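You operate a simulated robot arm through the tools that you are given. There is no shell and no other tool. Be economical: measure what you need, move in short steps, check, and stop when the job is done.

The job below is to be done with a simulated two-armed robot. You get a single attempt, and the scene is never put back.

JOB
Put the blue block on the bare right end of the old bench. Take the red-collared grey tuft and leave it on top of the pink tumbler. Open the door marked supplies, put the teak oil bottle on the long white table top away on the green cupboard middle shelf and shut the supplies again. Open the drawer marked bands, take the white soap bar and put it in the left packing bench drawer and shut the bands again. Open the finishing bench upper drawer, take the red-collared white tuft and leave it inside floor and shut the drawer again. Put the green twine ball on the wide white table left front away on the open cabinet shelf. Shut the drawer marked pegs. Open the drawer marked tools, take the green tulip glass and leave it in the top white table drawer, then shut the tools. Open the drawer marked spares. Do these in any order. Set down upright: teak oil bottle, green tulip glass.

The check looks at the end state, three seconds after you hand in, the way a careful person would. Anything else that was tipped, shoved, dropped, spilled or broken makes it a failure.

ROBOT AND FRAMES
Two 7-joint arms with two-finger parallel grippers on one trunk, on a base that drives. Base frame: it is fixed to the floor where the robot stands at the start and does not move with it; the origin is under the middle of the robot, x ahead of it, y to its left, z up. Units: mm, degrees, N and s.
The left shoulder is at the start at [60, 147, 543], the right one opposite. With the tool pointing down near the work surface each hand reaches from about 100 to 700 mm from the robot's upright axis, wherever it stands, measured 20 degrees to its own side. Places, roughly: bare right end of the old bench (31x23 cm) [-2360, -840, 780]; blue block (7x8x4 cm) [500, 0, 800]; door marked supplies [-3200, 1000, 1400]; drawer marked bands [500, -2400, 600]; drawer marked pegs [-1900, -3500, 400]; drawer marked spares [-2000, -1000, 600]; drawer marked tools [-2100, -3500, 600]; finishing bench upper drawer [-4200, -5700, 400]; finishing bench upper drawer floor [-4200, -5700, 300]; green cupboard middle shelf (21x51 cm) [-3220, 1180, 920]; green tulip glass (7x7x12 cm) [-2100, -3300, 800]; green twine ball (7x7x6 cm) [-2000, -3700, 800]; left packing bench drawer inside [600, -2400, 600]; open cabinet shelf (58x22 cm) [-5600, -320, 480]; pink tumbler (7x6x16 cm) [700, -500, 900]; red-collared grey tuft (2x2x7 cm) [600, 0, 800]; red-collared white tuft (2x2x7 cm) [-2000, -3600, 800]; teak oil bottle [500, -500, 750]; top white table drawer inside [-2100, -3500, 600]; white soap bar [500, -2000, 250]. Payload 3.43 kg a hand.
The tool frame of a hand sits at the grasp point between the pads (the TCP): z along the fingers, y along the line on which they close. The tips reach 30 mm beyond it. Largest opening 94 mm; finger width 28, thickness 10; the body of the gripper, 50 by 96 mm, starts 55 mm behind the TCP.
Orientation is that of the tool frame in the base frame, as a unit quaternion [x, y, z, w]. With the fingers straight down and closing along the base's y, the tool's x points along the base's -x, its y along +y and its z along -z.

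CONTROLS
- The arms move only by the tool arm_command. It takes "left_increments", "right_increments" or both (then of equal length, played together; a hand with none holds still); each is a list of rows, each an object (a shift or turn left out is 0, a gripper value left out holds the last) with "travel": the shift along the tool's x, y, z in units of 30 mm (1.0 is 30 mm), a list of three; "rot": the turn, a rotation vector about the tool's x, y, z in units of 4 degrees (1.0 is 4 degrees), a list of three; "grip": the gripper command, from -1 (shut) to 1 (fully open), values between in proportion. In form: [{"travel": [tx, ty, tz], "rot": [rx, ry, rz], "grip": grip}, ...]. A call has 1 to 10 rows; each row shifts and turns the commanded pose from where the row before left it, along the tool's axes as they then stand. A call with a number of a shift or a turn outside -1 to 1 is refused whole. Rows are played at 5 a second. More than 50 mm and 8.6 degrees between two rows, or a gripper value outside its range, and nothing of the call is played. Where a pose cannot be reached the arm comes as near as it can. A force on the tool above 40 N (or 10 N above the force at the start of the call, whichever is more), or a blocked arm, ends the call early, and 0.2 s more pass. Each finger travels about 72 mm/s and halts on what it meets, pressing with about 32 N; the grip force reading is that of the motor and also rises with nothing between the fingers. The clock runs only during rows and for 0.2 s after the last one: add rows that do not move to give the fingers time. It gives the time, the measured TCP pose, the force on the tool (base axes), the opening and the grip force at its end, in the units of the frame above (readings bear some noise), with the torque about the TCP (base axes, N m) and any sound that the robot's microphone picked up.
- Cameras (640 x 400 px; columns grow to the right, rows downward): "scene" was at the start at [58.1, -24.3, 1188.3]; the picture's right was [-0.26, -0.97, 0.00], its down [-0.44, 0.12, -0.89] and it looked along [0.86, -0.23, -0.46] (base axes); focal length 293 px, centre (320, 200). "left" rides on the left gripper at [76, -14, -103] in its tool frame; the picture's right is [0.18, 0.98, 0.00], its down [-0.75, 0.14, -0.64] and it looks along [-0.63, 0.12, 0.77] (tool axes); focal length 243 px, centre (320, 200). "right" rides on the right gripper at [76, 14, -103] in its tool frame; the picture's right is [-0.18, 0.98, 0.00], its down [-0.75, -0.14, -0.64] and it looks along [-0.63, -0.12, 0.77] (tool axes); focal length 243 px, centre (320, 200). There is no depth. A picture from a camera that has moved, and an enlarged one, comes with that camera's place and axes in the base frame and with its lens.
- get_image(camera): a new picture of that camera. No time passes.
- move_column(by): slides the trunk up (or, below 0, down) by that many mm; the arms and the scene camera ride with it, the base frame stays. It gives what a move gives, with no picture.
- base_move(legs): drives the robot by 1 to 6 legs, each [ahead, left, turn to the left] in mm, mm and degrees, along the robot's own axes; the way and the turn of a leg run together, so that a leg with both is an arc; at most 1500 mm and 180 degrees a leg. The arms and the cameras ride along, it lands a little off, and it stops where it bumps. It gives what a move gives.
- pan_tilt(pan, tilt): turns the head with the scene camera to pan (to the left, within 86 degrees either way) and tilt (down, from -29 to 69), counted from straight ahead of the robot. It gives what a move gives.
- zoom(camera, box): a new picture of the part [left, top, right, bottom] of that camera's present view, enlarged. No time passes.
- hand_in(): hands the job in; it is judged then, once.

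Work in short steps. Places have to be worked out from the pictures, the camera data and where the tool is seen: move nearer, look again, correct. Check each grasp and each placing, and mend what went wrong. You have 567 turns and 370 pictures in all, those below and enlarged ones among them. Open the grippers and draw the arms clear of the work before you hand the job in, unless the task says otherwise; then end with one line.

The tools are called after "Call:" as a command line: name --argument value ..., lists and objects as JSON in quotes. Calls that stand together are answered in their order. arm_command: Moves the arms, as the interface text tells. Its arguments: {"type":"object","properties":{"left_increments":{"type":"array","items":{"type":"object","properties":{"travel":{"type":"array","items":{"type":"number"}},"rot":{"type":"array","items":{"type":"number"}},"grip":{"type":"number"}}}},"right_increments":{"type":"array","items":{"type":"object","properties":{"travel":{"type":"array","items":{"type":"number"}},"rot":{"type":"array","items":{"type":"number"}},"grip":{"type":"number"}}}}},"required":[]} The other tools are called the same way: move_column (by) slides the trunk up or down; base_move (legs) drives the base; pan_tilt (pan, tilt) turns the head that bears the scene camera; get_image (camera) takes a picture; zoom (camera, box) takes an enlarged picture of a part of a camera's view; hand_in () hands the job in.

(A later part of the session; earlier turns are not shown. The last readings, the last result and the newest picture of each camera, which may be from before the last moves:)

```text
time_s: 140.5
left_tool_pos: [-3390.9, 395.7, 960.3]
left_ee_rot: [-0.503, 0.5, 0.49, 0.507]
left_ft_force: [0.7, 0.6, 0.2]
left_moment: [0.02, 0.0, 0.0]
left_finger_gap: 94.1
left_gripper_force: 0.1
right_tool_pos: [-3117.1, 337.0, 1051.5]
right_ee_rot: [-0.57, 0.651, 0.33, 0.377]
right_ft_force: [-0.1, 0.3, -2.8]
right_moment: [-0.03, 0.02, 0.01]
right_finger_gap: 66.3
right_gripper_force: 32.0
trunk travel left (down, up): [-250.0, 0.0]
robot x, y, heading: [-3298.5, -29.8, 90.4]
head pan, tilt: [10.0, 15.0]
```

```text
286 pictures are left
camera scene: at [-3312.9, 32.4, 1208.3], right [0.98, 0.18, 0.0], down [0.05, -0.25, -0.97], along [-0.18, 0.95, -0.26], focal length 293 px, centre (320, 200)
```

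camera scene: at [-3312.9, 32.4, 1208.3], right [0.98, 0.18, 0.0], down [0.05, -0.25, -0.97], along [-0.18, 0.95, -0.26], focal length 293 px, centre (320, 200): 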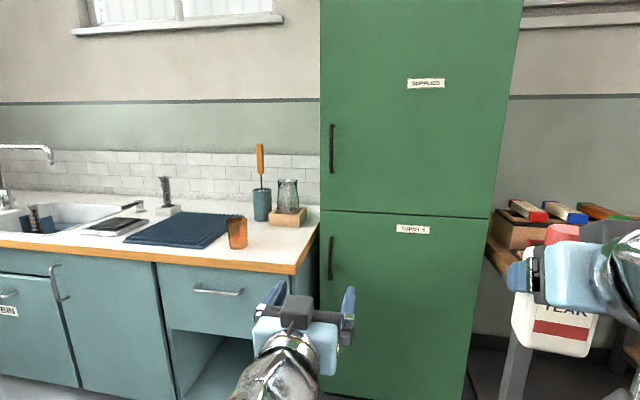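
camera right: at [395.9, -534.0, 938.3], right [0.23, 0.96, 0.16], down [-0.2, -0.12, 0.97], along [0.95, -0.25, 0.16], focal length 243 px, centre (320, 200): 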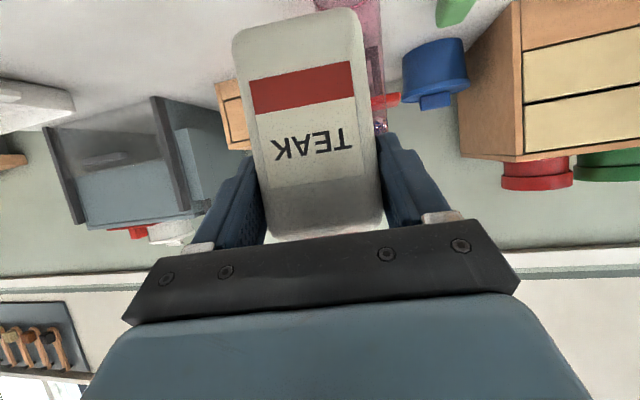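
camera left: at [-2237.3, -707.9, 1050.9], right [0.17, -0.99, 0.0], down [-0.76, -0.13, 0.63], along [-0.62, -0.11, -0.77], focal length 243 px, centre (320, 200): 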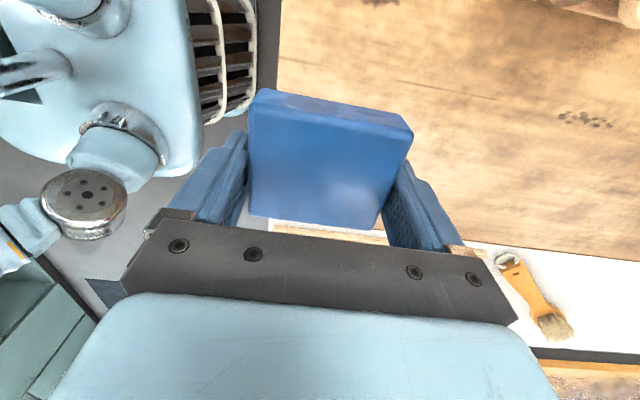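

Handle located at ≈(-3450,998, z 1044–1198), door front ≈1040. Raise the left hand 160 mm, then drive nearer.

Call:
arm_command --left_increments '[{"travel": [-0.9, 0, 0]}, {"travel": [-0.9, 0, 0]}, {"travel": [-0.9, 0, 0]}, {"travel": [-0.9, 0, 0]}, {"travel": [-0.9, 0, 0]}, {"travel": [-0.8, 0, 0]}, {}]'

Call:
base_move --legs '[[400, 55, 0]]'

Call:
get_image --camera "scene"

Call:
get_image --camera "left"

```text
time_s: 142.1
left_tool_pos: [-3381.9, 396.7, 1118.8]
left_ee_rot: [-0.497, 0.503, 0.502, 0.498]
left_ft_force: [0.8, 0.2, 0.2]
left_moment: [-0.03, 0.02, -0.02]
left_finger_gap: 94.0
left_gripper_force: 0.2
right_tool_pos: [-3117.6, 336.2, 1050.6]
right_ee_rot: [-0.57, 0.651, 0.33, 0.377]
right_ft_force: [-0.1, 0.3, -2.9]
right_moment: [-0.04, 0.0, 0.03]
right_finger_gap: 66.1
right_gripper_force: 32.0
trunk travel left (down, up): [-250.0, 0.0]
robot x, y, heading: [-3297.2, -31.9, 90.2]
head pan, tilt: [10.0, 15.0]
```

```text
time_s: 144.6
left_tool_pos: [-3436.9, 789.6, 1118.8]
left_ee_rot: [-0.495, 0.505, 0.502, 0.499]
left_ft_force: [0.9, 0.1, 0.3]
left_moment: [0.01, 0.03, 0.01]
left_finger_gap: 93.9
left_gripper_force: 0.1
right_tool_pos: [-3173.5, 728.9, 1049.8]
right_ee_rot: [-0.569, 0.652, 0.329, 0.377]
right_ft_force: [0.8, 0.1, -2.7]
right_moment: [-0.04, 0.02, 0.01]
right_finger_gap: 66.2
right_gripper_force: 32.0
trunk travel left (down, up): [-250.0, 0.0]
robot x, y, heading: [-3357.4, 365.6, 90.6]
head pan, tilt: [10.0, 15.0]
```

```text
285 pictures are left
camera scene: at [-3369.8, 425.1, 1208.4], right [0.98, 0.18, 0.0], down [0.05, -0.25, -0.97], along [-0.17, 0.95, -0.26], focal length 293 px, centre (320, 200)
```

scene: 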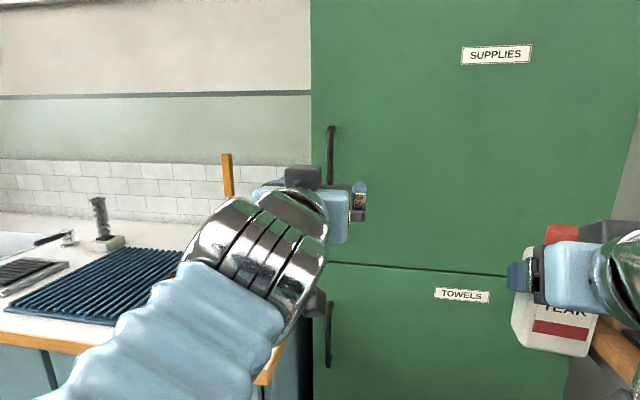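

```text
284 pictures are left
camera left: at [-3425.1, 685.9, 1042.3], right [-0.98, 0.01, -0.17], down [-0.14, -0.64, 0.75], along [-0.11, 0.77, 0.63], focal length 243 px, centre (320, 200)
```

left: 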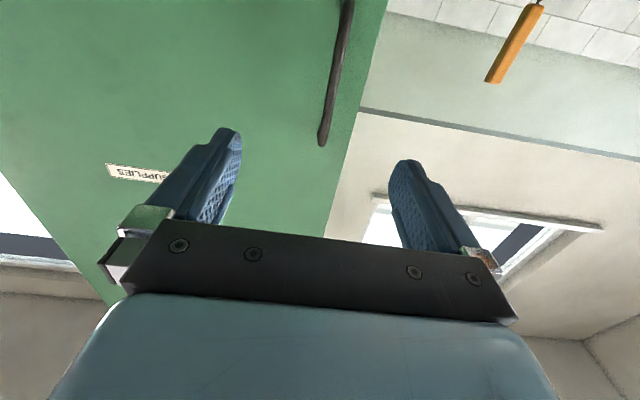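

Handle confirmed at x≈-3452, z 1041–1192. Advance with open fingers around it.

Call:
arm_command --left_increments '[{"travel": [0, 0.5, 0.9]}, {"travel": [0, 0, 0.9]}, {"travel": [0, 0, 0.9]}, {"travel": [0, 0, 0.9]}, {"travel": [0, 0, 0.9]}, {"travel": [0, 0, 0.9]}, {"travel": [0, 0, 0.8]}, {}]'

Call:
get_image --camera "left"

Call:
get_image --camera "scene"

```text
time_s: 146.4
left_tool_pos: [-3450.1, 976.8, 1118.9]
left_ee_rot: [-0.496, 0.504, 0.502, 0.499]
left_ft_force: [0.8, 0.8, 0.2]
left_moment: [0.01, 0.03, 0.01]
left_finger_gap: 93.8
left_gripper_force: 0.2
right_tool_pos: [-3173.2, 728.6, 1050.8]
right_ee_rot: [-0.569, 0.652, 0.329, 0.377]
right_ft_force: [-0.6, 0.3, -2.1]
right_moment: [0.01, 0.0, 0.04]
right_finger_gap: 65.9
right_gripper_force: 32.6
trunk travel left (down, up): [-250.0, 0.0]
robot x, y, heading: [-3355.6, 364.4, 90.4]
head pan, tilt: [10.0, 15.0]
```

```text
283 pictures are left
camera left: at [-3437.7, 872.1, 1042.6], right [-0.98, 0.01, -0.17], down [-0.14, -0.64, 0.75], along [-0.11, 0.77, 0.63], focal length 243 px, centre (320, 200)
```

left: 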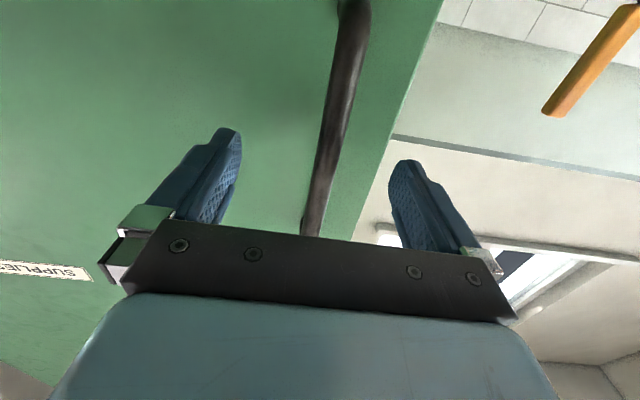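

```text
282 pictures are left
camera scene: at [-3369.9, 425.4, 1208.3], right [0.98, 0.18, 0.0], down [0.05, -0.26, -0.97], along [-0.17, 0.95, -0.26], focal length 293 px, centre (320, 200)
```

scene: 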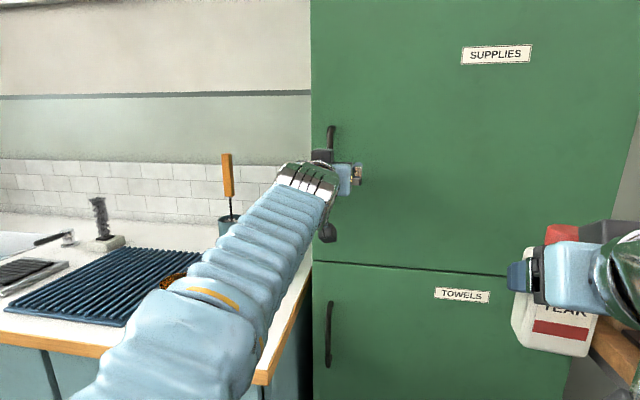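

Handle is between the fingers; advance 10 mm more and close.

Call:
arm_command --left_increments '[{"travel": [0, 0, 0.35]}, {"grip": -1}, {"grip": -1}, {"grip": -1}, {"grip": -1}, {"grip": -1}, {}]'

Call:
zoom --camera "scene" --box '[270, 110, 400, 260]'

```text
time_s: 148.0
left_tool_pos: [-3452.1, 985.9, 1119.6]
left_ee_rot: [-0.495, 0.504, 0.501, 0.499]
left_ft_force: [-7.5, 0.6, 2.5]
left_moment: [-0.18, -0.83, 0.0]
left_finger_gap: 17.3
left_gripper_force: 44.8
right_tool_pos: [-3173.2, 728.6, 1050.6]
right_ee_rot: [-0.569, 0.652, 0.329, 0.378]
right_ft_force: [0.2, -1.0, -2.6]
right_moment: [0.0, 0.0, -0.02]
right_finger_gap: 66.5
right_gripper_force: 32.2
trunk travel left (down, up): [-250.0, 0.0]
robot x, y, heading: [-3352.4, 365.7, 90.3]
head pan, tilt: [10.0, 15.0]
```

```text
2.67 times, centred on (335, 185) of scene
camera zoom: at [-3370.8, 425.1, 1208.4], right [0.98, 0.18, 0.0], down [0.05, -0.25, -0.97], along [-0.17, 0.95, -0.26], focal length 782 px, centre (280, 240)
```

zoom: 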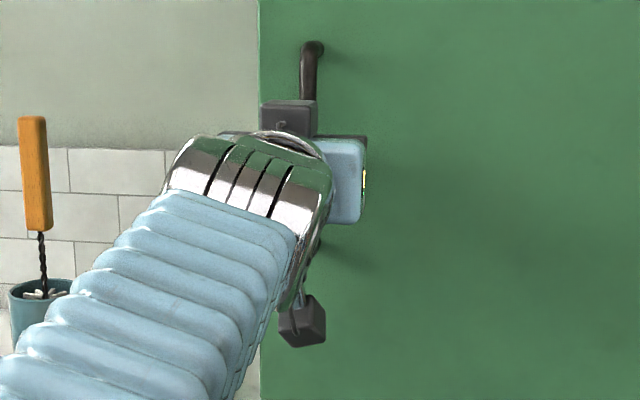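

Gripped. Now swing the door by driving an arc around the hinge (~(-2930,1050)); first a 5° test.

Call:
base_move --legs '[[-37.5, -59.5, 5]]'

Call:
zoom --camera "scene" --box '[240, 60, 500, 290]'

```text
time_s: 149.0
left_tool_pos: [-3447.5, 940.4, 1119.7]
left_ee_rot: [-0.519, 0.48, 0.523, 0.476]
left_ft_force: [-13.5, -2.2, 3.2]
left_moment: [-0.24, -0.75, 0.0]
left_finger_gap: 17.2
left_gripper_force: 44.7
right_tool_pos: [-3147.5, 709.4, 1051.0]
right_ee_rot: [-0.598, 0.626, 0.346, 0.362]
right_ft_force: [-0.3, 0.2, -3.0]
right_moment: [-0.02, 0.02, -0.04]
right_finger_gap: 66.2
right_gripper_force: 32.1
trunk travel left (down, up): [-250.0, 0.0]
robot x, y, heading: [-3294.9, 329.3, 95.3]
head pan, tilt: [10.0, 15.0]
```

```text
1.74 times, centred on (370, 175) of scene
camera zoom: at [-3315.5, 389.4, 1208.4], right [0.96, 0.27, 0.0], down [0.07, -0.25, -0.97], along [-0.26, 0.93, -0.26], focal length 510 px, centre (233, 244)
```

zoom: 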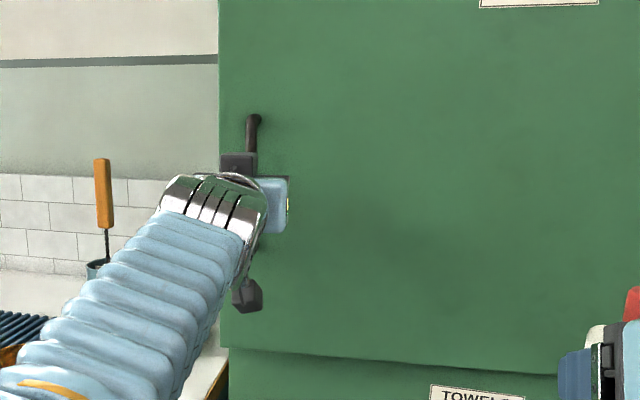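

Call:
base_move --legs '[[-53, -81, 7], [-53, -81, 7]]'

Call:
base_move --legs '[[-53, -81, 7], [-53, -81, 7]]'

Call:
get_image --camera "scene"

```text
time_s: 150.8
left_tool_pos: [-3410.6, 816.5, 1120.4]
left_ee_rot: [-0.573, 0.415, 0.577, 0.409]
left_ft_force: [-14.9, -5.8, 2.8]
left_moment: [-0.24, -0.73, 0.02]
left_finger_gap: 17.2
left_gripper_force: 44.7
right_tool_pos: [-3062.5, 665.2, 1051.9]
right_ee_rot: [0.67, -0.548, -0.387, -0.318]
right_ft_force: [-0.4, -0.4, -2.9]
right_moment: [-0.03, -0.03, 0.01]
right_finger_gap: 66.2
right_gripper_force: 31.9
trunk travel left (down, up): [-250.0, 0.0]
robot x, y, heading: [-3112.2, 263.4, 109.1]
head pan, tilt: [10.0, 15.0]
```

```text
time_s: 152.7
left_tool_pos: [-3343.2, 704.9, 1119.7]
left_ee_rot: [-0.62, 0.34, 0.623, 0.335]
left_ft_force: [-14.9, -12.4, 3.2]
left_moment: [0.13, -0.67, 0.06]
left_finger_gap: 17.3
left_gripper_force: 44.9
right_tool_pos: [-2967.5, 639.9, 1051.4]
right_ee_rot: [0.732, -0.463, -0.423, -0.268]
right_ft_force: [-0.3, -0.7, -2.2]
right_moment: [-0.02, -0.04, -0.02]
right_finger_gap: 66.3
right_gripper_force: 32.0
trunk travel left (down, up): [-250.0, 0.0]
robot x, y, heading: [-2918.4, 239.9, 123.2]
head pan, tilt: [10.0, 15.0]
```

```text
279 pictures are left
camera scene: at [-2967.9, 279.3, 1208.4], right [0.73, 0.69, 0.0], down [0.18, -0.19, -0.97], along [-0.66, 0.7, -0.26], focal length 293 px, centre (320, 200)
```

scene: 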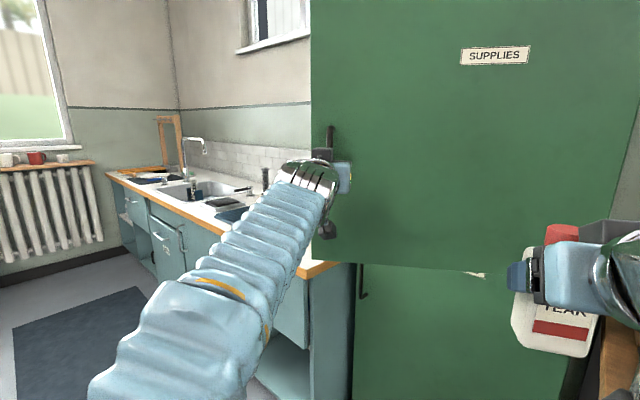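

Open ~33°. One more 7° leg, then release.

Call:
base_move --legs '[[-53, -81, 7]]'

Call:
arm_command --left_increments '[{"grip": -0.2}, {"grip": 0.4}, {"grip": 1}, {"grip": 1}, {"travel": [0, 0, -0.7]}, {"travel": [0, 0, -1]}, {"travel": [0, 0, -1]}, {}]'

Call:
get_image --camera "scene"

```text
time_s: 153.9
left_tool_pos: [-3298.0, 654.5, 1119.6]
left_ee_rot: [-0.64, 0.302, 0.642, 0.296]
left_ft_force: [-9.4, -9.6, 1.7]
left_moment: [0.13, -0.7, 0.03]
left_finger_gap: 17.2
left_gripper_force: 45.1
right_tool_pos: [-2918.4, 637.1, 1051.3]
right_ee_rot: [0.758, -0.418, -0.438, -0.243]
right_ft_force: [-0.2, 0.4, -2.4]
right_moment: [-0.02, -0.02, -0.03]
right_finger_gap: 66.2
right_gripper_force: 32.6
trunk travel left (down, up): [-250.0, 0.0]
robot x, y, heading: [-2822.3, 243.7, 130.2]
head pan, tilt: [10.0, 15.0]
```

```text
time_s: 155.7
left_tool_pos: [-3245.9, 591.3, 1119.3]
left_ee_rot: [-0.64, 0.302, 0.642, 0.296]
left_ft_force: [0.4, 0.0, -0.1]
left_moment: [0.02, 0.01, 0.03]
left_finger_gap: 94.0
left_gripper_force: 0.1
right_tool_pos: [-2918.2, 639.4, 1051.1]
right_ee_rot: [0.759, -0.418, -0.437, -0.24]
right_ft_force: [-0.9, 0.0, -2.7]
right_moment: [-0.02, -0.04, 0.0]
right_finger_gap: 66.0
right_gripper_force: 31.8
trunk travel left (down, up): [-250.0, 0.0]
robot x, y, heading: [-2817.9, 243.9, 130.2]
head pan, tilt: [10.0, 15.0]
```

```text
278 pictures are left
camera scene: at [-2872.8, 280.0, 1208.4], right [0.64, 0.77, 0.0], down [0.2, -0.17, -0.97], along [-0.74, 0.62, -0.26], focal length 293 px, centre (320, 200)
```

scene: 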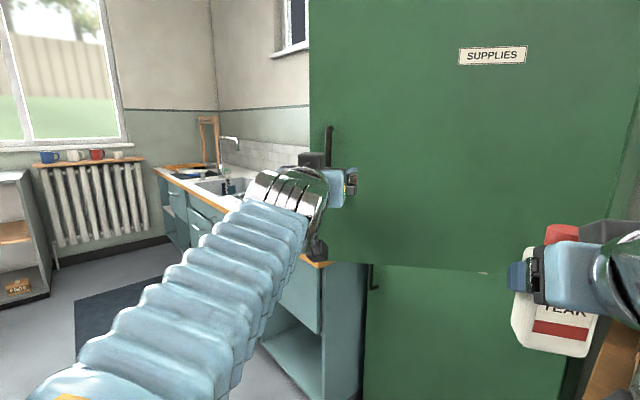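

Door is ajar 40°. Back away, turn to heading ~70° and slide left in front of the cupboard's left side (staying clear of the door).

Call:
arm_command --left_increments '[{"travel": [0, 0, -1], "grip": -1}, {"travel": [0, 0, -1], "grip": -1}, {"travel": [0, 0, -1], "grip": -1}, {"travel": [0, 0, -1], "grip": -1}, {"grip": -1}, {}]'

Call:
base_move --legs '[[-400, 0, 0], [0, 0, -60], [-328, 902, 0]]'

Call:
pan_tilt --pan 0 --tilt 15

Call:
get_image --camera "scene"

```text
time_s: 157.1
left_tool_pos: [-3168.5, 502.6, 1119.9]
left_ee_rot: [-0.64, 0.302, 0.642, 0.295]
left_ft_force: [0.3, 0.1, 0.4]
left_moment: [0.0, 0.0, 0.0]
left_finger_gap: 0.1
left_gripper_force: 32.1
right_tool_pos: [-2917.5, 638.7, 1051.2]
right_ee_rot: [0.759, -0.417, -0.438, -0.241]
right_ft_force: [0.0, 0.1, -2.5]
right_moment: [0.0, -0.03, -0.01]
right_finger_gap: 66.2
right_gripper_force: 31.6
trunk travel left (down, up): [-250.0, 0.0]
robot x, y, heading: [-2818.8, 248.1, 130.2]
head pan, tilt: [10.0, 15.0]
```

```text
time_s: 166.8
left_tool_pos: [-3485.5, 313.8, 1119.2]
left_ee_rot: [-0.412, 0.575, 0.418, 0.57]
left_ft_force: [0.0, 0.2, 0.8]
left_moment: [-0.01, -0.02, 0.01]
left_finger_gap: 0.0
left_gripper_force: 31.9
right_tool_pos: [-3237.6, 171.4, 1051.4]
right_ee_rot: [-0.46, 0.734, 0.265, 0.423]
right_ft_force: [0.0, 0.1, -2.3]
right_moment: [-0.01, 0.01, 0.01]
right_finger_gap: 66.0
right_gripper_force: 32.5
trunk travel left (down, up): [-250.0, 0.0]
robot x, y, heading: [-3518.3, -118.7, 72.4]
head pan, tilt: [10.0, 15.0]
```

```text
time_s: 167.5
left_tool_pos: [-3486.0, 315.1, 1120.0]
left_ee_rot: [-0.412, 0.575, 0.418, 0.57]
left_ft_force: [0.0, -0.2, 0.4]
left_moment: [0.0, 0.01, 0.0]
left_finger_gap: 0.0
left_gripper_force: 31.9
right_tool_pos: [-3236.9, 171.9, 1049.5]
right_ee_rot: [-0.46, 0.733, 0.266, 0.424]
right_ft_force: [0.3, 0.1, -2.9]
right_moment: [-0.02, 0.07, 0.0]
right_finger_gap: 66.3
right_gripper_force: 31.6
trunk travel left (down, up): [-250.0, 0.0]
robot x, y, heading: [-3523.4, -120.8, 72.3]
head pan, tilt: [0.0, 15.0]
```

```text
277 pictures are left
camera scene: at [-3502.3, -59.1, 1208.3], right [0.95, -0.3, 0.0], down [-0.08, -0.25, -0.97], along [0.29, 0.92, -0.26], focal length 293 px, centre (320, 200)
```

scene: 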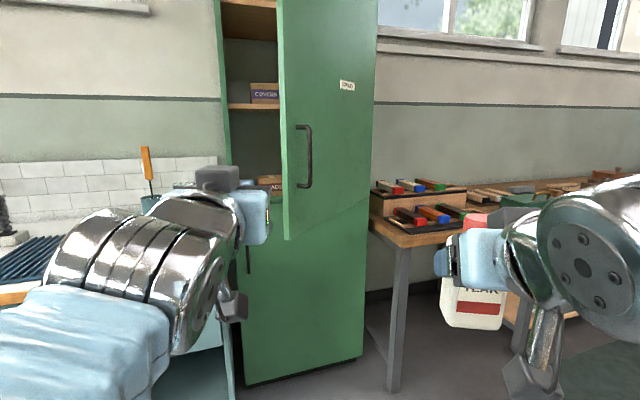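

Inside shelves are visible. The door edge is in line with the left hand, so strafe 95 mm left, then ahead and insert the hand past the door edge.

Call:
base_move --legs '[[0, 95, 0], [330, 0, 0]]'

Call:
get_image --camera "scene"

```text
time_s: 170.4
left_tool_pos: [-3471.2, 660.3, 1119.6]
left_ee_rot: [-0.41, 0.576, 0.416, 0.571]
left_ft_force: [-0.3, 0.2, 0.8]
left_moment: [0.03, -0.04, -0.01]
left_finger_gap: 0.1
left_gripper_force: 32.4
right_tool_pos: [-3223.1, 518.1, 1051.6]
right_ee_rot: [-0.458, 0.735, 0.265, 0.424]
right_ft_force: [0.0, 0.4, -2.7]
right_moment: [-0.06, 0.02, 0.0]
right_finger_gap: 66.1
right_gripper_force: 32.2
trunk travel left (down, up): [-250.0, 0.0]
robot x, y, heading: [-3506.8, 225.3, 72.0]
head pan, tilt: [0.0, 15.0]
```

```text
276 pictures are left
camera scene: at [-3489.1, 288.2, 1208.4], right [0.95, -0.31, 0.0], down [-0.08, -0.25, -0.97], along [0.3, 0.92, -0.26], focal length 293 px, centre (320, 200)
```

scene: 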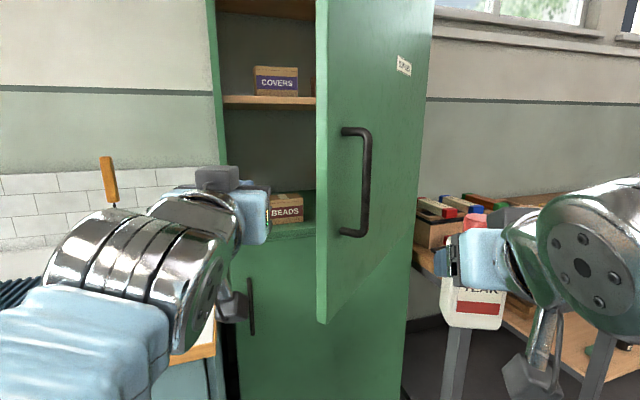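

Extend the left hand 140 mm past the door edge, then rotate the base right to push the door.

Call:
arm_command --left_increments '[{"travel": [0, 0, 0.95]}, {"travel": [0, 0, 0.95]}, {"travel": [0, 0, 0.95]}, {"travel": [0, 0, 0.95]}, {"travel": [0, 0, 0.95]}, {}]'

Call:
base_move --legs '[[0, 0, -10]]'

Call:
get_image --camera "scene"

```text
time_s: 171.8
left_tool_pos: [-3425.0, 796.4, 1119.1]
left_ee_rot: [-0.411, 0.575, 0.417, 0.571]
left_ft_force: [0.2, 0.4, 0.6]
left_moment: [0.02, 0.0, 0.01]
left_finger_gap: 0.2
left_gripper_force: 32.0
right_tool_pos: [-3223.8, 518.2, 1051.4]
right_ee_rot: [-0.458, 0.735, 0.265, 0.424]
right_ft_force: [0.0, -0.2, -3.2]
right_moment: [-0.02, 0.03, 0.03]
right_finger_gap: 66.2
right_gripper_force: 32.1
trunk travel left (down, up): [-250.0, 0.0]
robot x, y, heading: [-3510.6, 227.8, 72.1]
head pan, tilt: [0.0, 15.0]
```

```text
time_s: 172.9
left_tool_pos: [-3330.5, 773.8, 1119.9]
left_ee_rot: [-0.36, 0.609, 0.366, 0.605]
left_ft_force: [-0.3, -0.2, 0.2]
left_moment: [0.0, -0.03, 0.02]
left_finger_gap: 0.0
left_gripper_force: 32.2
right_tool_pos: [-3178.0, 465.3, 1050.8]
right_ee_rot: [-0.393, 0.772, 0.227, 0.445]
right_ft_force: [0.5, 0.0, -3.1]
right_moment: [-0.05, -0.02, 0.01]
right_finger_gap: 66.3
right_gripper_force: 31.9
trunk travel left (down, up): [-250.0, 0.0]
robot x, y, heading: [-3511.7, 231.2, 62.0]
head pan, tilt: [0.0, 15.0]
```

```text
275 pictures are left
camera scene: at [-3479.0, 284.1, 1208.3], right [0.88, -0.47, 0.0], down [-0.12, -0.23, -0.97], along [0.45, 0.85, -0.26], focal length 293 px, centre (320, 200)
```

scene: 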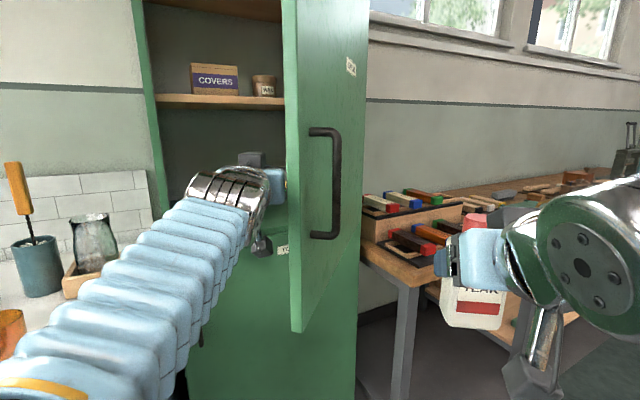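

Call:
base_move --legs '[[0, 0, -12], [0, 0, -10]]'

Call:
get_image --camera "scene"

```text
time_s: 174.8
left_tool_pos: [-3138.6, 666.0, 1119.2]
left_ee_rot: [-0.237, 0.666, 0.244, 0.664]
left_ft_force: [-0.8, -0.2, 1.2]
left_moment: [-0.01, 0.0, -0.01]
left_finger_gap: 0.0
left_gripper_force: 31.9
right_tool_pos: [-3114.1, 324.5, 1049.7]
right_ee_rot: [-0.239, 0.833, 0.137, 0.481]
right_ft_force: [-0.1, 1.0, -2.2]
right_moment: [-0.02, 0.02, 0.0]
right_finger_gap: 66.2
right_gripper_force: 32.3
trunk travel left (down, up): [-250.0, 0.0]
robot x, y, heading: [-3512.0, 222.1, 40.1]
head pan, tilt: [0.0, 15.0]
```

```text
274 pictures are left
camera scene: at [-3460.1, 268.8, 1208.3], right [0.64, -0.77, 0.0], down [-0.2, -0.17, -0.97], along [0.74, 0.62, -0.26], focal length 293 px, centre (320, 200)
```

scene: 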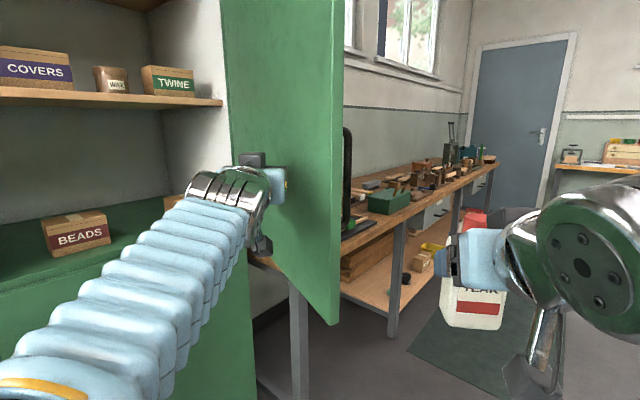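

Call:
base_move --legs '[[0, 0, -10], [0, 0, -7]]'

Call:
get_image --camera "scene"

```text
time_s: 176.4
left_tool_pos: [-3026.7, 540.2, 1119.2]
left_ee_rot: [-0.136, 0.694, 0.144, 0.692]
left_ft_force: [0.1, -0.9, 0.4]
left_moment: [0.0, -0.01, 0.04]
left_finger_gap: 0.1
left_gripper_force: 31.7
right_tool_pos: [-3102.4, 204.3, 1050.2]
right_ee_rot: [-0.113, 0.859, 0.066, 0.496]
right_ft_force: [0.2, -0.3, -3.5]
right_moment: [0.0, 0.05, 0.01]
right_finger_gap: 66.2
right_gripper_force: 32.0
trunk travel left (down, up): [-250.0, 0.0]
robot x, y, heading: [-3509.1, 229.7, 23.1]
head pan, tilt: [0.0, 15.0]
```

```text
273 pictures are left
camera scene: at [-3450.3, 252.8, 1208.3], right [0.39, -0.92, 0.0], down [-0.24, -0.1, -0.97], along [0.89, 0.38, -0.26], focal length 293 px, centre (320, 200)
```

scene: 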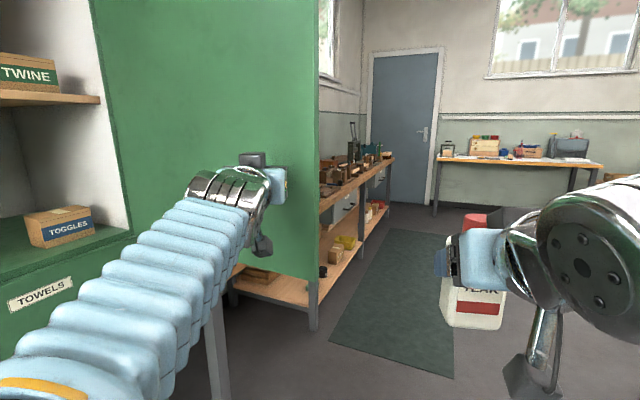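

Door ~85° open. A little more, then withdraw the hand and look at the shelf.

Call:
base_move --legs '[[0, 0, -4]]'

Call:
base_move --legs '[[0, 0, 30]]'

Call:
arm_command --left_increments '[{"travel": [0, 0, -1]}, {"travel": [0, 0, -1]}, {"travel": [0, 0, -1]}, {"travel": [0, 0, -1]}, {"travel": [0, 0, -1]}, {}]'

Call:
base_move --legs '[[0, 0, 30]]'

Call:
get_image --camera "scene"

```text
time_s: 177.3
left_tool_pos: [-3005.5, 504.6, 1119.6]
left_ee_rot: [-0.112, 0.698, 0.119, 0.697]
left_ft_force: [0.7, -0.2, 0.3]
left_moment: [0.01, 0.0, 0.03]
left_finger_gap: 0.0
left_gripper_force: 32.2
right_tool_pos: [-3106.4, 176.3, 1050.7]
right_ee_rot: [-0.083, 0.862, 0.048, 0.498]
right_ft_force: [0.4, -0.2, -2.2]
right_moment: [0.01, 0.0, -0.01]
right_finger_gap: 66.1
right_gripper_force: 32.1
trunk travel left (down, up): [-250.0, 0.0]
robot x, y, heading: [-3508.5, 226.9, 19.2]
head pan, tilt: [0.0, 15.0]
```

```text
time_s: 179.2
left_tool_pos: [-3215.9, 722.0, 1119.3]
left_ee_rot: [-0.291, 0.644, 0.298, 0.641]
left_ft_force: [0.8, -0.6, -0.5]
left_moment: [-0.01, 0.01, 0.02]
left_finger_gap: 0.1
left_gripper_force: 31.8
right_tool_pos: [-3134.4, 387.5, 1050.9]
right_ee_rot: [-0.307, 0.81, 0.177, 0.467]
right_ft_force: [-0.5, 0.7, -2.6]
right_moment: [-0.03, 0.0, 0.02]
right_finger_gap: 66.1
right_gripper_force: 32.0
trunk travel left (down, up): [-250.0, 0.0]
robot x, y, heading: [-3509.1, 230.3, 49.6]
head pan, tilt: [0.0, 15.0]
```

```text
time_s: 180.6
left_tool_pos: [-3313.2, 606.9, 1122.2]
left_ee_rot: [-0.29, 0.645, 0.298, 0.641]
left_ft_force: [0.2, 0.2, 0.6]
left_moment: [0.01, -0.01, -0.01]
left_finger_gap: 0.1
left_gripper_force: 32.6
right_tool_pos: [-3133.9, 386.8, 1051.3]
right_ee_rot: [-0.307, 0.81, 0.177, 0.467]
right_ft_force: [1.1, -0.3, -3.3]
right_moment: [-0.05, 0.0, -0.03]
right_finger_gap: 66.4
right_gripper_force: 31.9
trunk travel left (down, up): [-250.0, 0.0]
robot x, y, heading: [-3507.7, 230.8, 49.7]
head pan, tilt: [0.0, 15.0]
```

```text
time_s: 182.4
left_tool_pos: [-3526.4, 654.0, 1120.6]
left_ee_rot: [-0.446, 0.549, 0.452, 0.544]
left_ft_force: [0.1, 0.0, -0.4]
left_moment: [-0.01, 0.0, -0.01]
left_finger_gap: 0.0
left_gripper_force: 32.1
right_tool_pos: [-3260.6, 551.8, 1050.8]
right_ee_rot: [-0.503, 0.705, 0.29, 0.407]
right_ft_force: [-0.1, 0.4, -2.8]
right_moment: [-0.06, 0.01, 0.05]
right_finger_gap: 66.3
right_gripper_force: 31.6
trunk travel left (down, up): [-250.0, 0.0]
robot x, y, heading: [-3508.5, 228.7, 79.2]
head pan, tilt: [0.0, 15.0]
```

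```text
272 pictures are left
camera scene: at [-3496.7, 290.3, 1208.3], right [0.98, -0.19, 0.0], down [-0.05, -0.25, -0.97], along [0.18, 0.95, -0.26], focal length 293 px, centre (320, 200)
```

scene: 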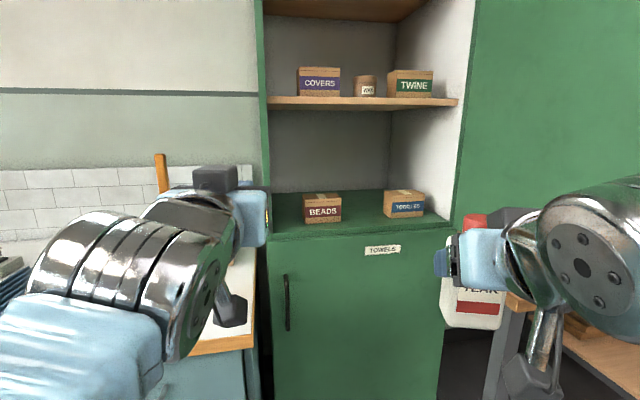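

Shelf at z≈908; free gap between BEADS and TOGGLES boxes at x≈-3200. Retract the left hand and position the robot for the right hand.

Call:
arm_command --left_increments '[{"travel": [0, 0, -1]}, {"travel": [0, 0, -1]}, {"travel": [0, 0, -1]}, {"travel": [0, 0, -1]}, {}]'

Call:
base_move --legs '[[0, 0, 10.8], [200, -123, 0]]'

Call:
get_image --camera "scene"

Call:
get_image --camera "right"

```text
time_s: 183.6
left_tool_pos: [-3551.5, 536.1, 1120.3]
left_ee_rot: [-0.446, 0.549, 0.451, 0.544]
left_ft_force: [-0.2, -0.4, 0.0]
left_moment: [0.0, 0.02, 0.0]
left_finger_gap: 0.0
left_gripper_force: 32.2
right_tool_pos: [-3260.9, 550.4, 1051.0]
right_ee_rot: [-0.503, 0.705, 0.291, 0.407]
right_ft_force: [0.1, 0.2, -2.9]
right_moment: [0.01, -0.05, -0.03]
right_finger_gap: 66.0
right_gripper_force: 32.9
trunk travel left (down, up): [-250.0, 0.0]
robot x, y, heading: [-3507.5, 230.2, 79.4]
head pan, tilt: [0.0, 15.0]
```

```text
time_s: 186.1
left_tool_pos: [-3478.7, 725.0, 1121.9]
left_ee_rot: [-0.495, 0.505, 0.499, 0.501]
left_ft_force: [-0.2, 0.0, -1.3]
left_moment: [0.01, -0.03, 0.0]
left_finger_gap: 0.1
left_gripper_force: 31.5
right_tool_pos: [-3196.3, 793.6, 1050.7]
right_ee_rot: [-0.565, 0.656, 0.327, 0.379]
right_ft_force: [0.0, -0.6, -3.5]
right_moment: [-0.07, 0.0, 0.03]
right_finger_gap: 66.2
right_gripper_force: 31.9
trunk travel left (down, up): [-250.0, 0.0]
robot x, y, heading: [-3381.3, 430.5, 89.5]
head pan, tilt: [0.0, 15.0]
```

```text
271 pictures are left
camera scene: at [-3380.6, 493.6, 1208.4], right [1.0, -0.01, 0.0], down [0.0, -0.26, -0.97], along [0.01, 0.97, -0.26], focal length 293 px, centre (320, 200)
```

scene: 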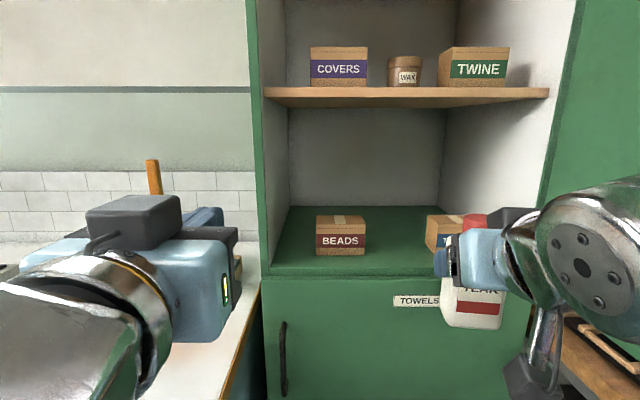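

```text
270 pictures are left
camera right: at [-3229.3, 668.8, 1036.3], right [-0.96, 0.24, 0.16], down [0.11, -0.2, 0.97], along [0.26, 0.95, 0.16], focal length 243 px, centre (320, 200)
```

right: 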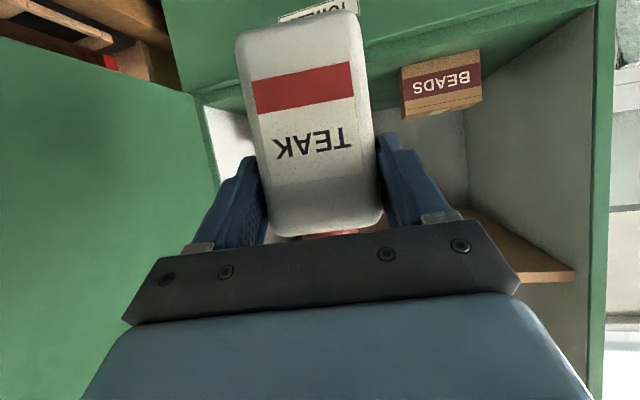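

Gap centre x≈-3190, box fronts y≈1130. Drive ahead 115 then extend the right arm over the shelf at height.

Call:
base_move --legs '[[115, 0, 0.5]]'

Call:
arm_command --right_increments '[{"travel": [-0.4, 0, 0.7]}, {"travel": [-0.4, 0, 0.7]}, {"travel": [-0.4, 0, 0.7]}, {"travel": [-0.4, 0, 0.7]}, {}]'

Call:
get_image --camera "scene"

```text
time_s: 187.3
left_tool_pos: [-3478.8, 840.9, 1122.7]
left_ee_rot: [-0.496, 0.504, 0.5, 0.5]
left_ft_force: [-0.7, -0.9, -0.3]
left_moment: [-0.01, -0.01, 0.01]
left_finger_gap: 0.0
left_gripper_force: 31.7
right_tool_pos: [-3197.8, 910.7, 1050.5]
right_ee_rot: [-0.567, 0.654, 0.328, 0.378]
right_ft_force: [-0.3, -1.3, -2.5]
right_moment: [-0.02, -0.01, -0.02]
right_finger_gap: 66.2
right_gripper_force: 32.1
trunk travel left (down, up): [-250.0, 0.0]
robot x, y, heading: [-3379.8, 548.0, 89.9]
head pan, tilt: [0.0, 15.0]
```

```text
time_s: 188.5
left_tool_pos: [-3479.1, 841.6, 1121.9]
left_ee_rot: [-0.495, 0.505, 0.501, 0.499]
left_ft_force: [0.1, 0.1, -1.2]
left_moment: [-0.03, 0.0, 0.03]
left_finger_gap: 0.2
left_gripper_force: 32.1
right_tool_pos: [-3182.6, 1007.0, 1050.5]
right_ee_rot: [-0.567, 0.655, 0.328, 0.378]
right_ft_force: [0.1, 0.1, -2.7]
right_moment: [-0.09, 0.0, -0.01]
right_finger_gap: 66.4
right_gripper_force: 32.2
trunk travel left (down, up): [-250.0, 0.0]
robot x, y, heading: [-3382.1, 547.8, 89.9]
head pan, tilt: [0.0, 15.0]
```

```text
269 pictures are left
camera scene: at [-3380.0, 610.2, 1208.3], right [1.0, 0.0, 0.0], down [0.0, -0.26, -0.97], along [0.0, 0.97, -0.26], focal length 293 px, centre (320, 200)
```

scene: 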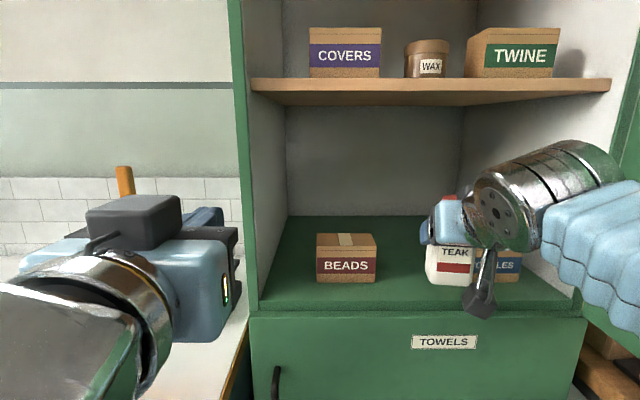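

Call:
arm_command --right_increments '[{"travel": [-0.4, 0.2, 0.7]}, {"travel": [-0.4, 0.2, 0.7]}, {"travel": [-0.4, 0.2, 0.7]}, {"travel": [-0.4, 0.15, 0.69]}, {}]'

Call:
zoom --camera "scene" --box '[260, 160, 600, 340]'

Call:
get_image --camera "right"

```text
time_s: 189.7
left_tool_pos: [-3478.4, 842.0, 1120.2]
left_ee_rot: [-0.495, 0.506, 0.5, 0.5]
left_ft_force: [-0.1, -1.2, -0.1]
left_moment: [0.02, 0.02, -0.02]
left_finger_gap: 0.1
left_gripper_force: 31.8
right_tool_pos: [-3191.7, 1105.4, 1050.2]
right_ee_rot: [-0.568, 0.654, 0.328, 0.377]
right_ft_force: [0.3, 1.2, -2.4]
right_moment: [-0.03, -0.01, 0.01]
right_finger_gap: 66.1
right_gripper_force: 32.4
trunk travel left (down, up): [-250.0, 0.0]
robot x, y, heading: [-3378.8, 549.0, 89.9]
head pan, tilt: [0.0, 15.0]
```

```text
1.88 times, centred on (430, 250) of scene
camera zoom: at [-3380.1, 610.2, 1208.3], right [1.0, 0.0, 0.0], down [0.0, -0.26, -0.97], along [0.0, 0.97, -0.26], focal length 552 px, centre (113, 106)
```

zoom: 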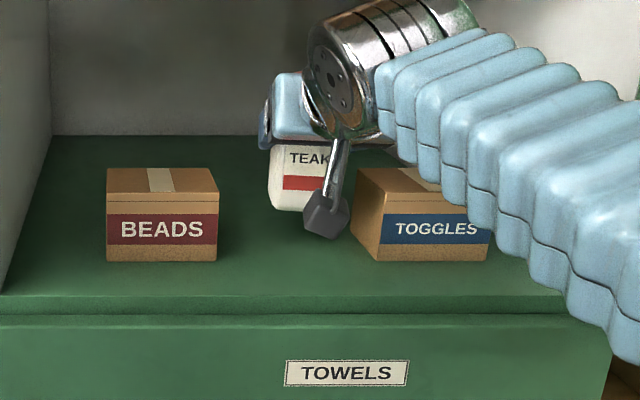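

```text
267 pictures are left
camera right: at [-3224.6, 980.1, 1035.8], right [-0.96, 0.23, 0.16], down [0.11, -0.2, 0.97], along [0.26, 0.95, 0.16], focal length 243 px, centre (320, 200)
```

right: 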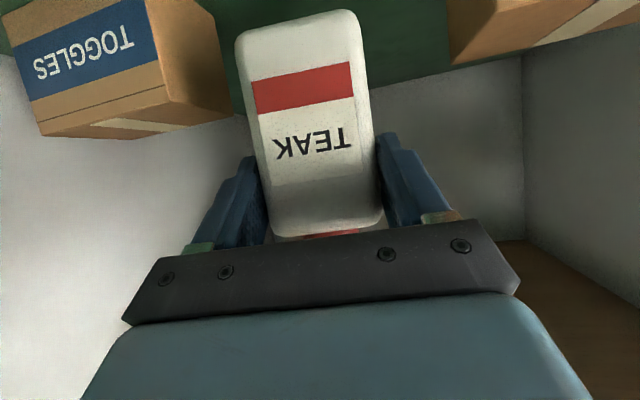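

Centred between the boxes. Lower 62 mm then creep down to contact.

Call:
arm_command --right_increments '[{"travel": [0.866, 0, 0.5]}, {"travel": [0.866, 0, 0.5]}, {}]'

Call:
arm_command --right_increments '[{"travel": [0.087, 0, 0.05]}, {}]'

Call:
arm_command --right_increments '[{"travel": [0.087, 0, 0.05]}, {}]'

Call:
zoom --camera "scene" --box '[340, 200, 500, 300]'

```text
time_s: 190.5
left_tool_pos: [-3478.3, 838.9, 1122.0]
left_ee_rot: [-0.495, 0.504, 0.5, 0.5]
left_ft_force: [-0.5, -0.6, -0.3]
left_moment: [0.0, 0.02, -0.01]
left_finger_gap: 0.2
left_gripper_force: 32.1
right_tool_pos: [-3191.9, 1102.3, 992.6]
right_ee_rot: [-0.566, 0.653, 0.33, 0.381]
right_ft_force: [3.6, 2.5, 29.1]
right_moment: [-0.02, -0.12, 0.07]
right_finger_gap: 66.4
right_gripper_force: 32.3
trunk travel left (down, up): [-250.0, 0.0]
robot x, y, heading: [-3378.6, 548.0, 89.7]
head pan, tilt: [0.0, 15.0]
```

```text
time_s: 191.1
left_tool_pos: [-3479.2, 840.5, 1121.8]
left_ee_rot: [-0.495, 0.504, 0.501, 0.5]
left_ft_force: [0.3, 0.4, 0.2]
left_moment: [-0.02, 0.0, 0.0]
left_finger_gap: 0.0
left_gripper_force: 31.7
right_tool_pos: [-3193.0, 1102.6, 989.9]
right_ee_rot: [-0.566, 0.654, 0.329, 0.38]
right_ft_force: [-0.3, -4.0, 28.2]
right_moment: [-0.01, 0.02, 0.02]
right_finger_gap: 66.1
right_gripper_force: 32.1
trunk travel left (down, up): [-250.0, 0.0]
robot x, y, heading: [-3380.9, 546.6, 89.8]
head pan, tilt: [0.0, 15.0]
```

```text
time_s: 191.7
left_tool_pos: [-3479.6, 839.9, 1122.1]
left_ee_rot: [-0.495, 0.504, 0.501, 0.5]
left_ft_force: [-0.2, 0.9, 0.1]
left_moment: [-0.02, 0.02, 0.0]
left_finger_gap: 0.0
left_gripper_force: 31.9
right_tool_pos: [-3192.9, 1102.1, 987.0]
right_ee_rot: [-0.565, 0.654, 0.328, 0.38]
right_ft_force: [-1.5, -5.0, 28.7]
right_moment: [-0.03, -0.02, -0.01]
right_finger_gap: 65.9
right_gripper_force: 31.7
trunk travel left (down, up): [-250.0, 0.0]
robot x, y, heading: [-3383.3, 548.1, 89.9]
head pan, tilt: [0.0, 15.0]
```

```text
4.00 times, centred on (420, 250) of scene
camera zoom: at [-3380.9, 607.5, 1208.6], right [1.0, 0.0, 0.0], down [0.0, -0.26, -0.97], along [0.0, 0.97, -0.26], focal length 1173 px, centre (-80, 0)
```

zoom: 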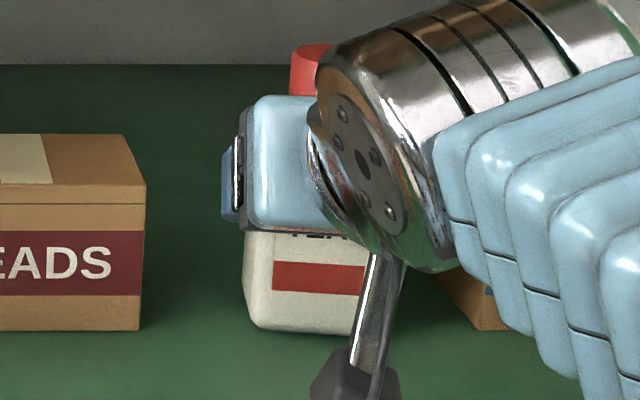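

Bottle is on the shelf (contact). Relieve slightly and open.

Call:
arm_command --right_increments '[{"travel": [-0.06, 0, -0.035]}, {}, {"grip": 0.45}, {"grip": 0.55}, {"grip": 0.65}, {"grip": 0.7}, {}]'

Call:
zoom --camera "scene" --box '[340, 200, 500, 300]'

Call:
get_image --camera "right"

```text
time_s: 193.3
left_tool_pos: [-3478.3, 841.2, 1120.2]
left_ee_rot: [-0.495, 0.505, 0.5, 0.5]
left_ft_force: [0.1, -0.3, 0.1]
left_moment: [-0.01, -0.02, 0.02]
left_finger_gap: 0.1
left_gripper_force: 32.1
right_tool_pos: [-3193.2, 1103.5, 985.0]
right_ee_rot: [-0.567, 0.655, 0.327, 0.378]
right_ft_force: [0.1, -0.3, 0.1]
right_moment: [-0.01, 0.01, 0.01]
right_finger_gap: 79.9
right_gripper_force: 0.1
trunk travel left (down, up): [-250.0, 0.0]
robot x, y, heading: [-3377.3, 542.2, 90.0]
head pan, tilt: [0.0, 15.0]
```

```text
4.00 times, centred on (420, 250) of scene
camera zoom: at [-3380.2, 609.9, 1208.4], right [1.0, 0.0, 0.0], down [0.0, -0.26, -0.97], along [0.0, 0.97, -0.26], focal length 1173 px, centre (-80, 0)
```

zoom: 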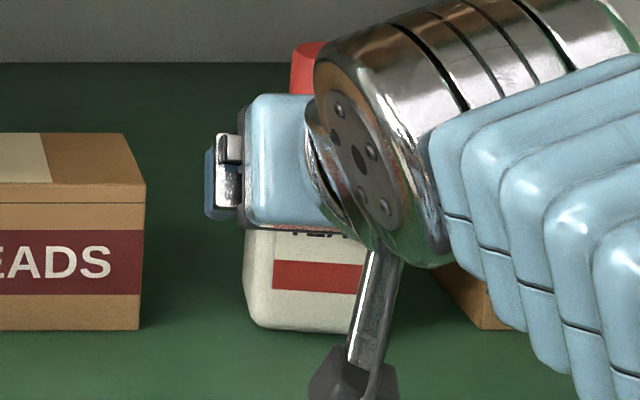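

```text
264 pictures are left
camera right: at [-3224.8, 979.8, 971.9], right [-0.96, 0.23, 0.16], down [0.11, -0.2, 0.97], along [0.26, 0.95, 0.16], focal length 243 px, centre (320, 200)
```

right: 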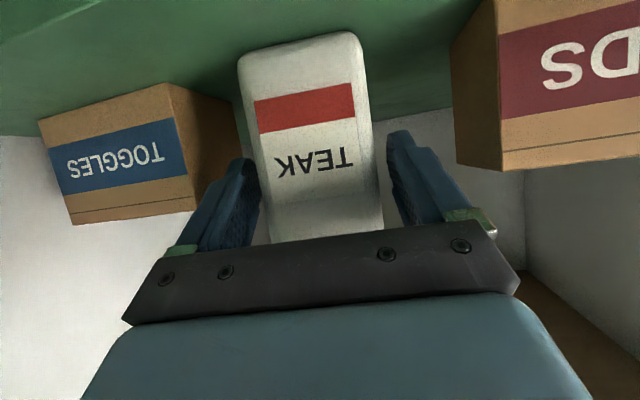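

Released, upright. Withdraw along the tool axis.

Call:
arm_command --right_increments '[{"travel": [0, 0, -0.5]}, {"travel": [0, 0, -0.9]}, {"travel": [0, 0, -0.9]}, {"travel": [0, 0, -0.9]}, {"travel": [0, 0, -0.9]}, {"travel": [0, 0, -0.9]}, {"travel": [0, 0, -0.9]}, {}]'

Call:
get_image --camera "scene"

```text
time_s: 195.1
left_tool_pos: [-3478.7, 841.5, 1120.1]
left_ee_rot: [-0.496, 0.504, 0.5, 0.499]
left_ft_force: [0.0, 0.9, 0.6]
left_moment: [-0.01, 0.01, 0.01]
left_finger_gap: 0.0
left_gripper_force: 31.7
right_tool_pos: [-3214.8, 953.5, 1072.2]
right_ee_rot: [-0.566, 0.655, 0.328, 0.378]
right_ft_force: [0.2, -0.3, -0.4]
right_moment: [0.02, 0.02, 0.01]
right_finger_gap: 79.9
right_gripper_force: 0.1
trunk travel left (down, up): [-250.0, 0.0]
robot x, y, heading: [-3381.3, 546.8, 89.8]
head pan, tilt: [0.0, 15.0]
```

```text
263 pictures are left
camera scene: at [-3380.2, 609.7, 1208.4], right [1.0, 0.0, 0.0], down [0.0, -0.26, -0.97], along [0.0, 0.97, -0.26], focal length 293 px, centre (320, 200)
```

scene: 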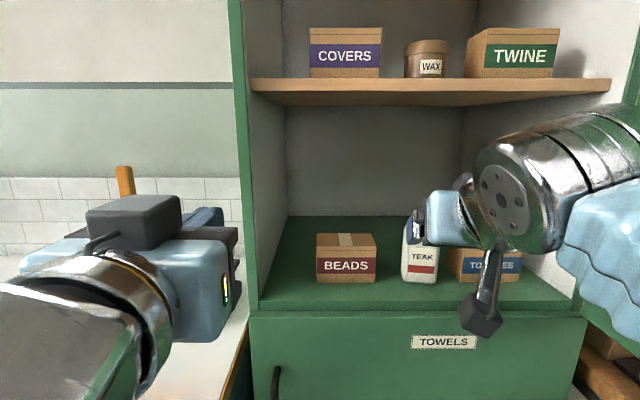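

Bottle stands upright on the shelf. Now close the door: back out, go around to the door's outer side, left fist extended.

Call:
base_move --legs '[[-600, 0, 0], [0, -900, 0], [0, 0, 45]]'

Call:
arm_command --left_increments '[{"travel": [0, 0, 0.95]}, {"travel": [0, 0, 0.95]}, {"travel": [0, 0, 0.95]}, {"travel": [0, 0, 0.95]}, {"travel": [0, 0, 0.9]}, {}]' --right_increments '[{"travel": [0.5, 0, -0.8]}, {"travel": [0.5, 0, -0.8]}, {"travel": [0.5, 0, -0.8]}, {"travel": [0.5, 0, -0.8]}, {"travel": [0.5, 0, -0.8]}, {}]'

Call:
get_image --camera "scene"

```text
time_s: 204.9
left_tool_pos: [-2777.2, 76.7, 1121.3]
left_ee_rot: [-0.655, 0.268, 0.657, 0.261]
left_ft_force: [0.3, 0.3, 0.7]
left_moment: [0.01, -0.01, -0.03]
left_finger_gap: 0.1
left_gripper_force: 31.7
right_tool_pos: [-2676.4, 344.9, 1072.9]
right_ee_rot: [0.78, -0.376, -0.451, -0.217]
right_ft_force: [0.7, -0.5, 1.1]
right_moment: [0.0, -0.01, -0.02]
right_finger_gap: 79.9
right_gripper_force: 0.1
trunk travel left (down, up): [-250.0, 0.0]
robot x, y, heading: [-2496.2, -55.9, 136.4]
head pan, tilt: [0.0, 15.0]
```

```text
time_s: 206.3
left_tool_pos: [-2880.9, 172.2, 1121.4]
left_ee_rot: [-0.655, 0.267, 0.658, 0.259]
left_ft_force: [-0.4, -0.1, -0.2]
left_moment: [-0.01, -0.01, 0.02]
left_finger_gap: 0.0
left_gripper_force: 31.6
right_tool_pos: [-2587.8, 232.9, 1068.1]
right_ee_rot: [0.78, -0.376, -0.451, -0.217]
right_ft_force: [0.0, 0.8, 0.7]
right_moment: [0.03, 0.02, 0.02]
right_finger_gap: 79.9
right_gripper_force: 0.1
trunk travel left (down, up): [-250.0, 0.0]
robot x, y, heading: [-2497.0, -57.7, 136.4]
head pan, tilt: [0.0, 15.0]
```

```text
262 pictures are left
camera scene: at [-2541.6, -11.0, 1208.4], right [0.69, 0.73, 0.0], down [0.19, -0.18, -0.97], along [-0.7, 0.66, -0.26], focal length 293 px, centre (320, 200)
```

scene: 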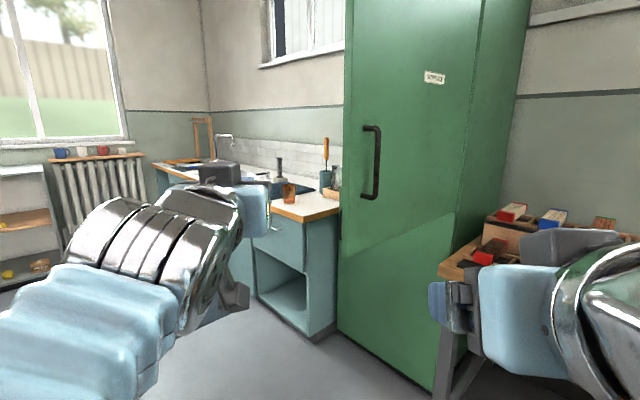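

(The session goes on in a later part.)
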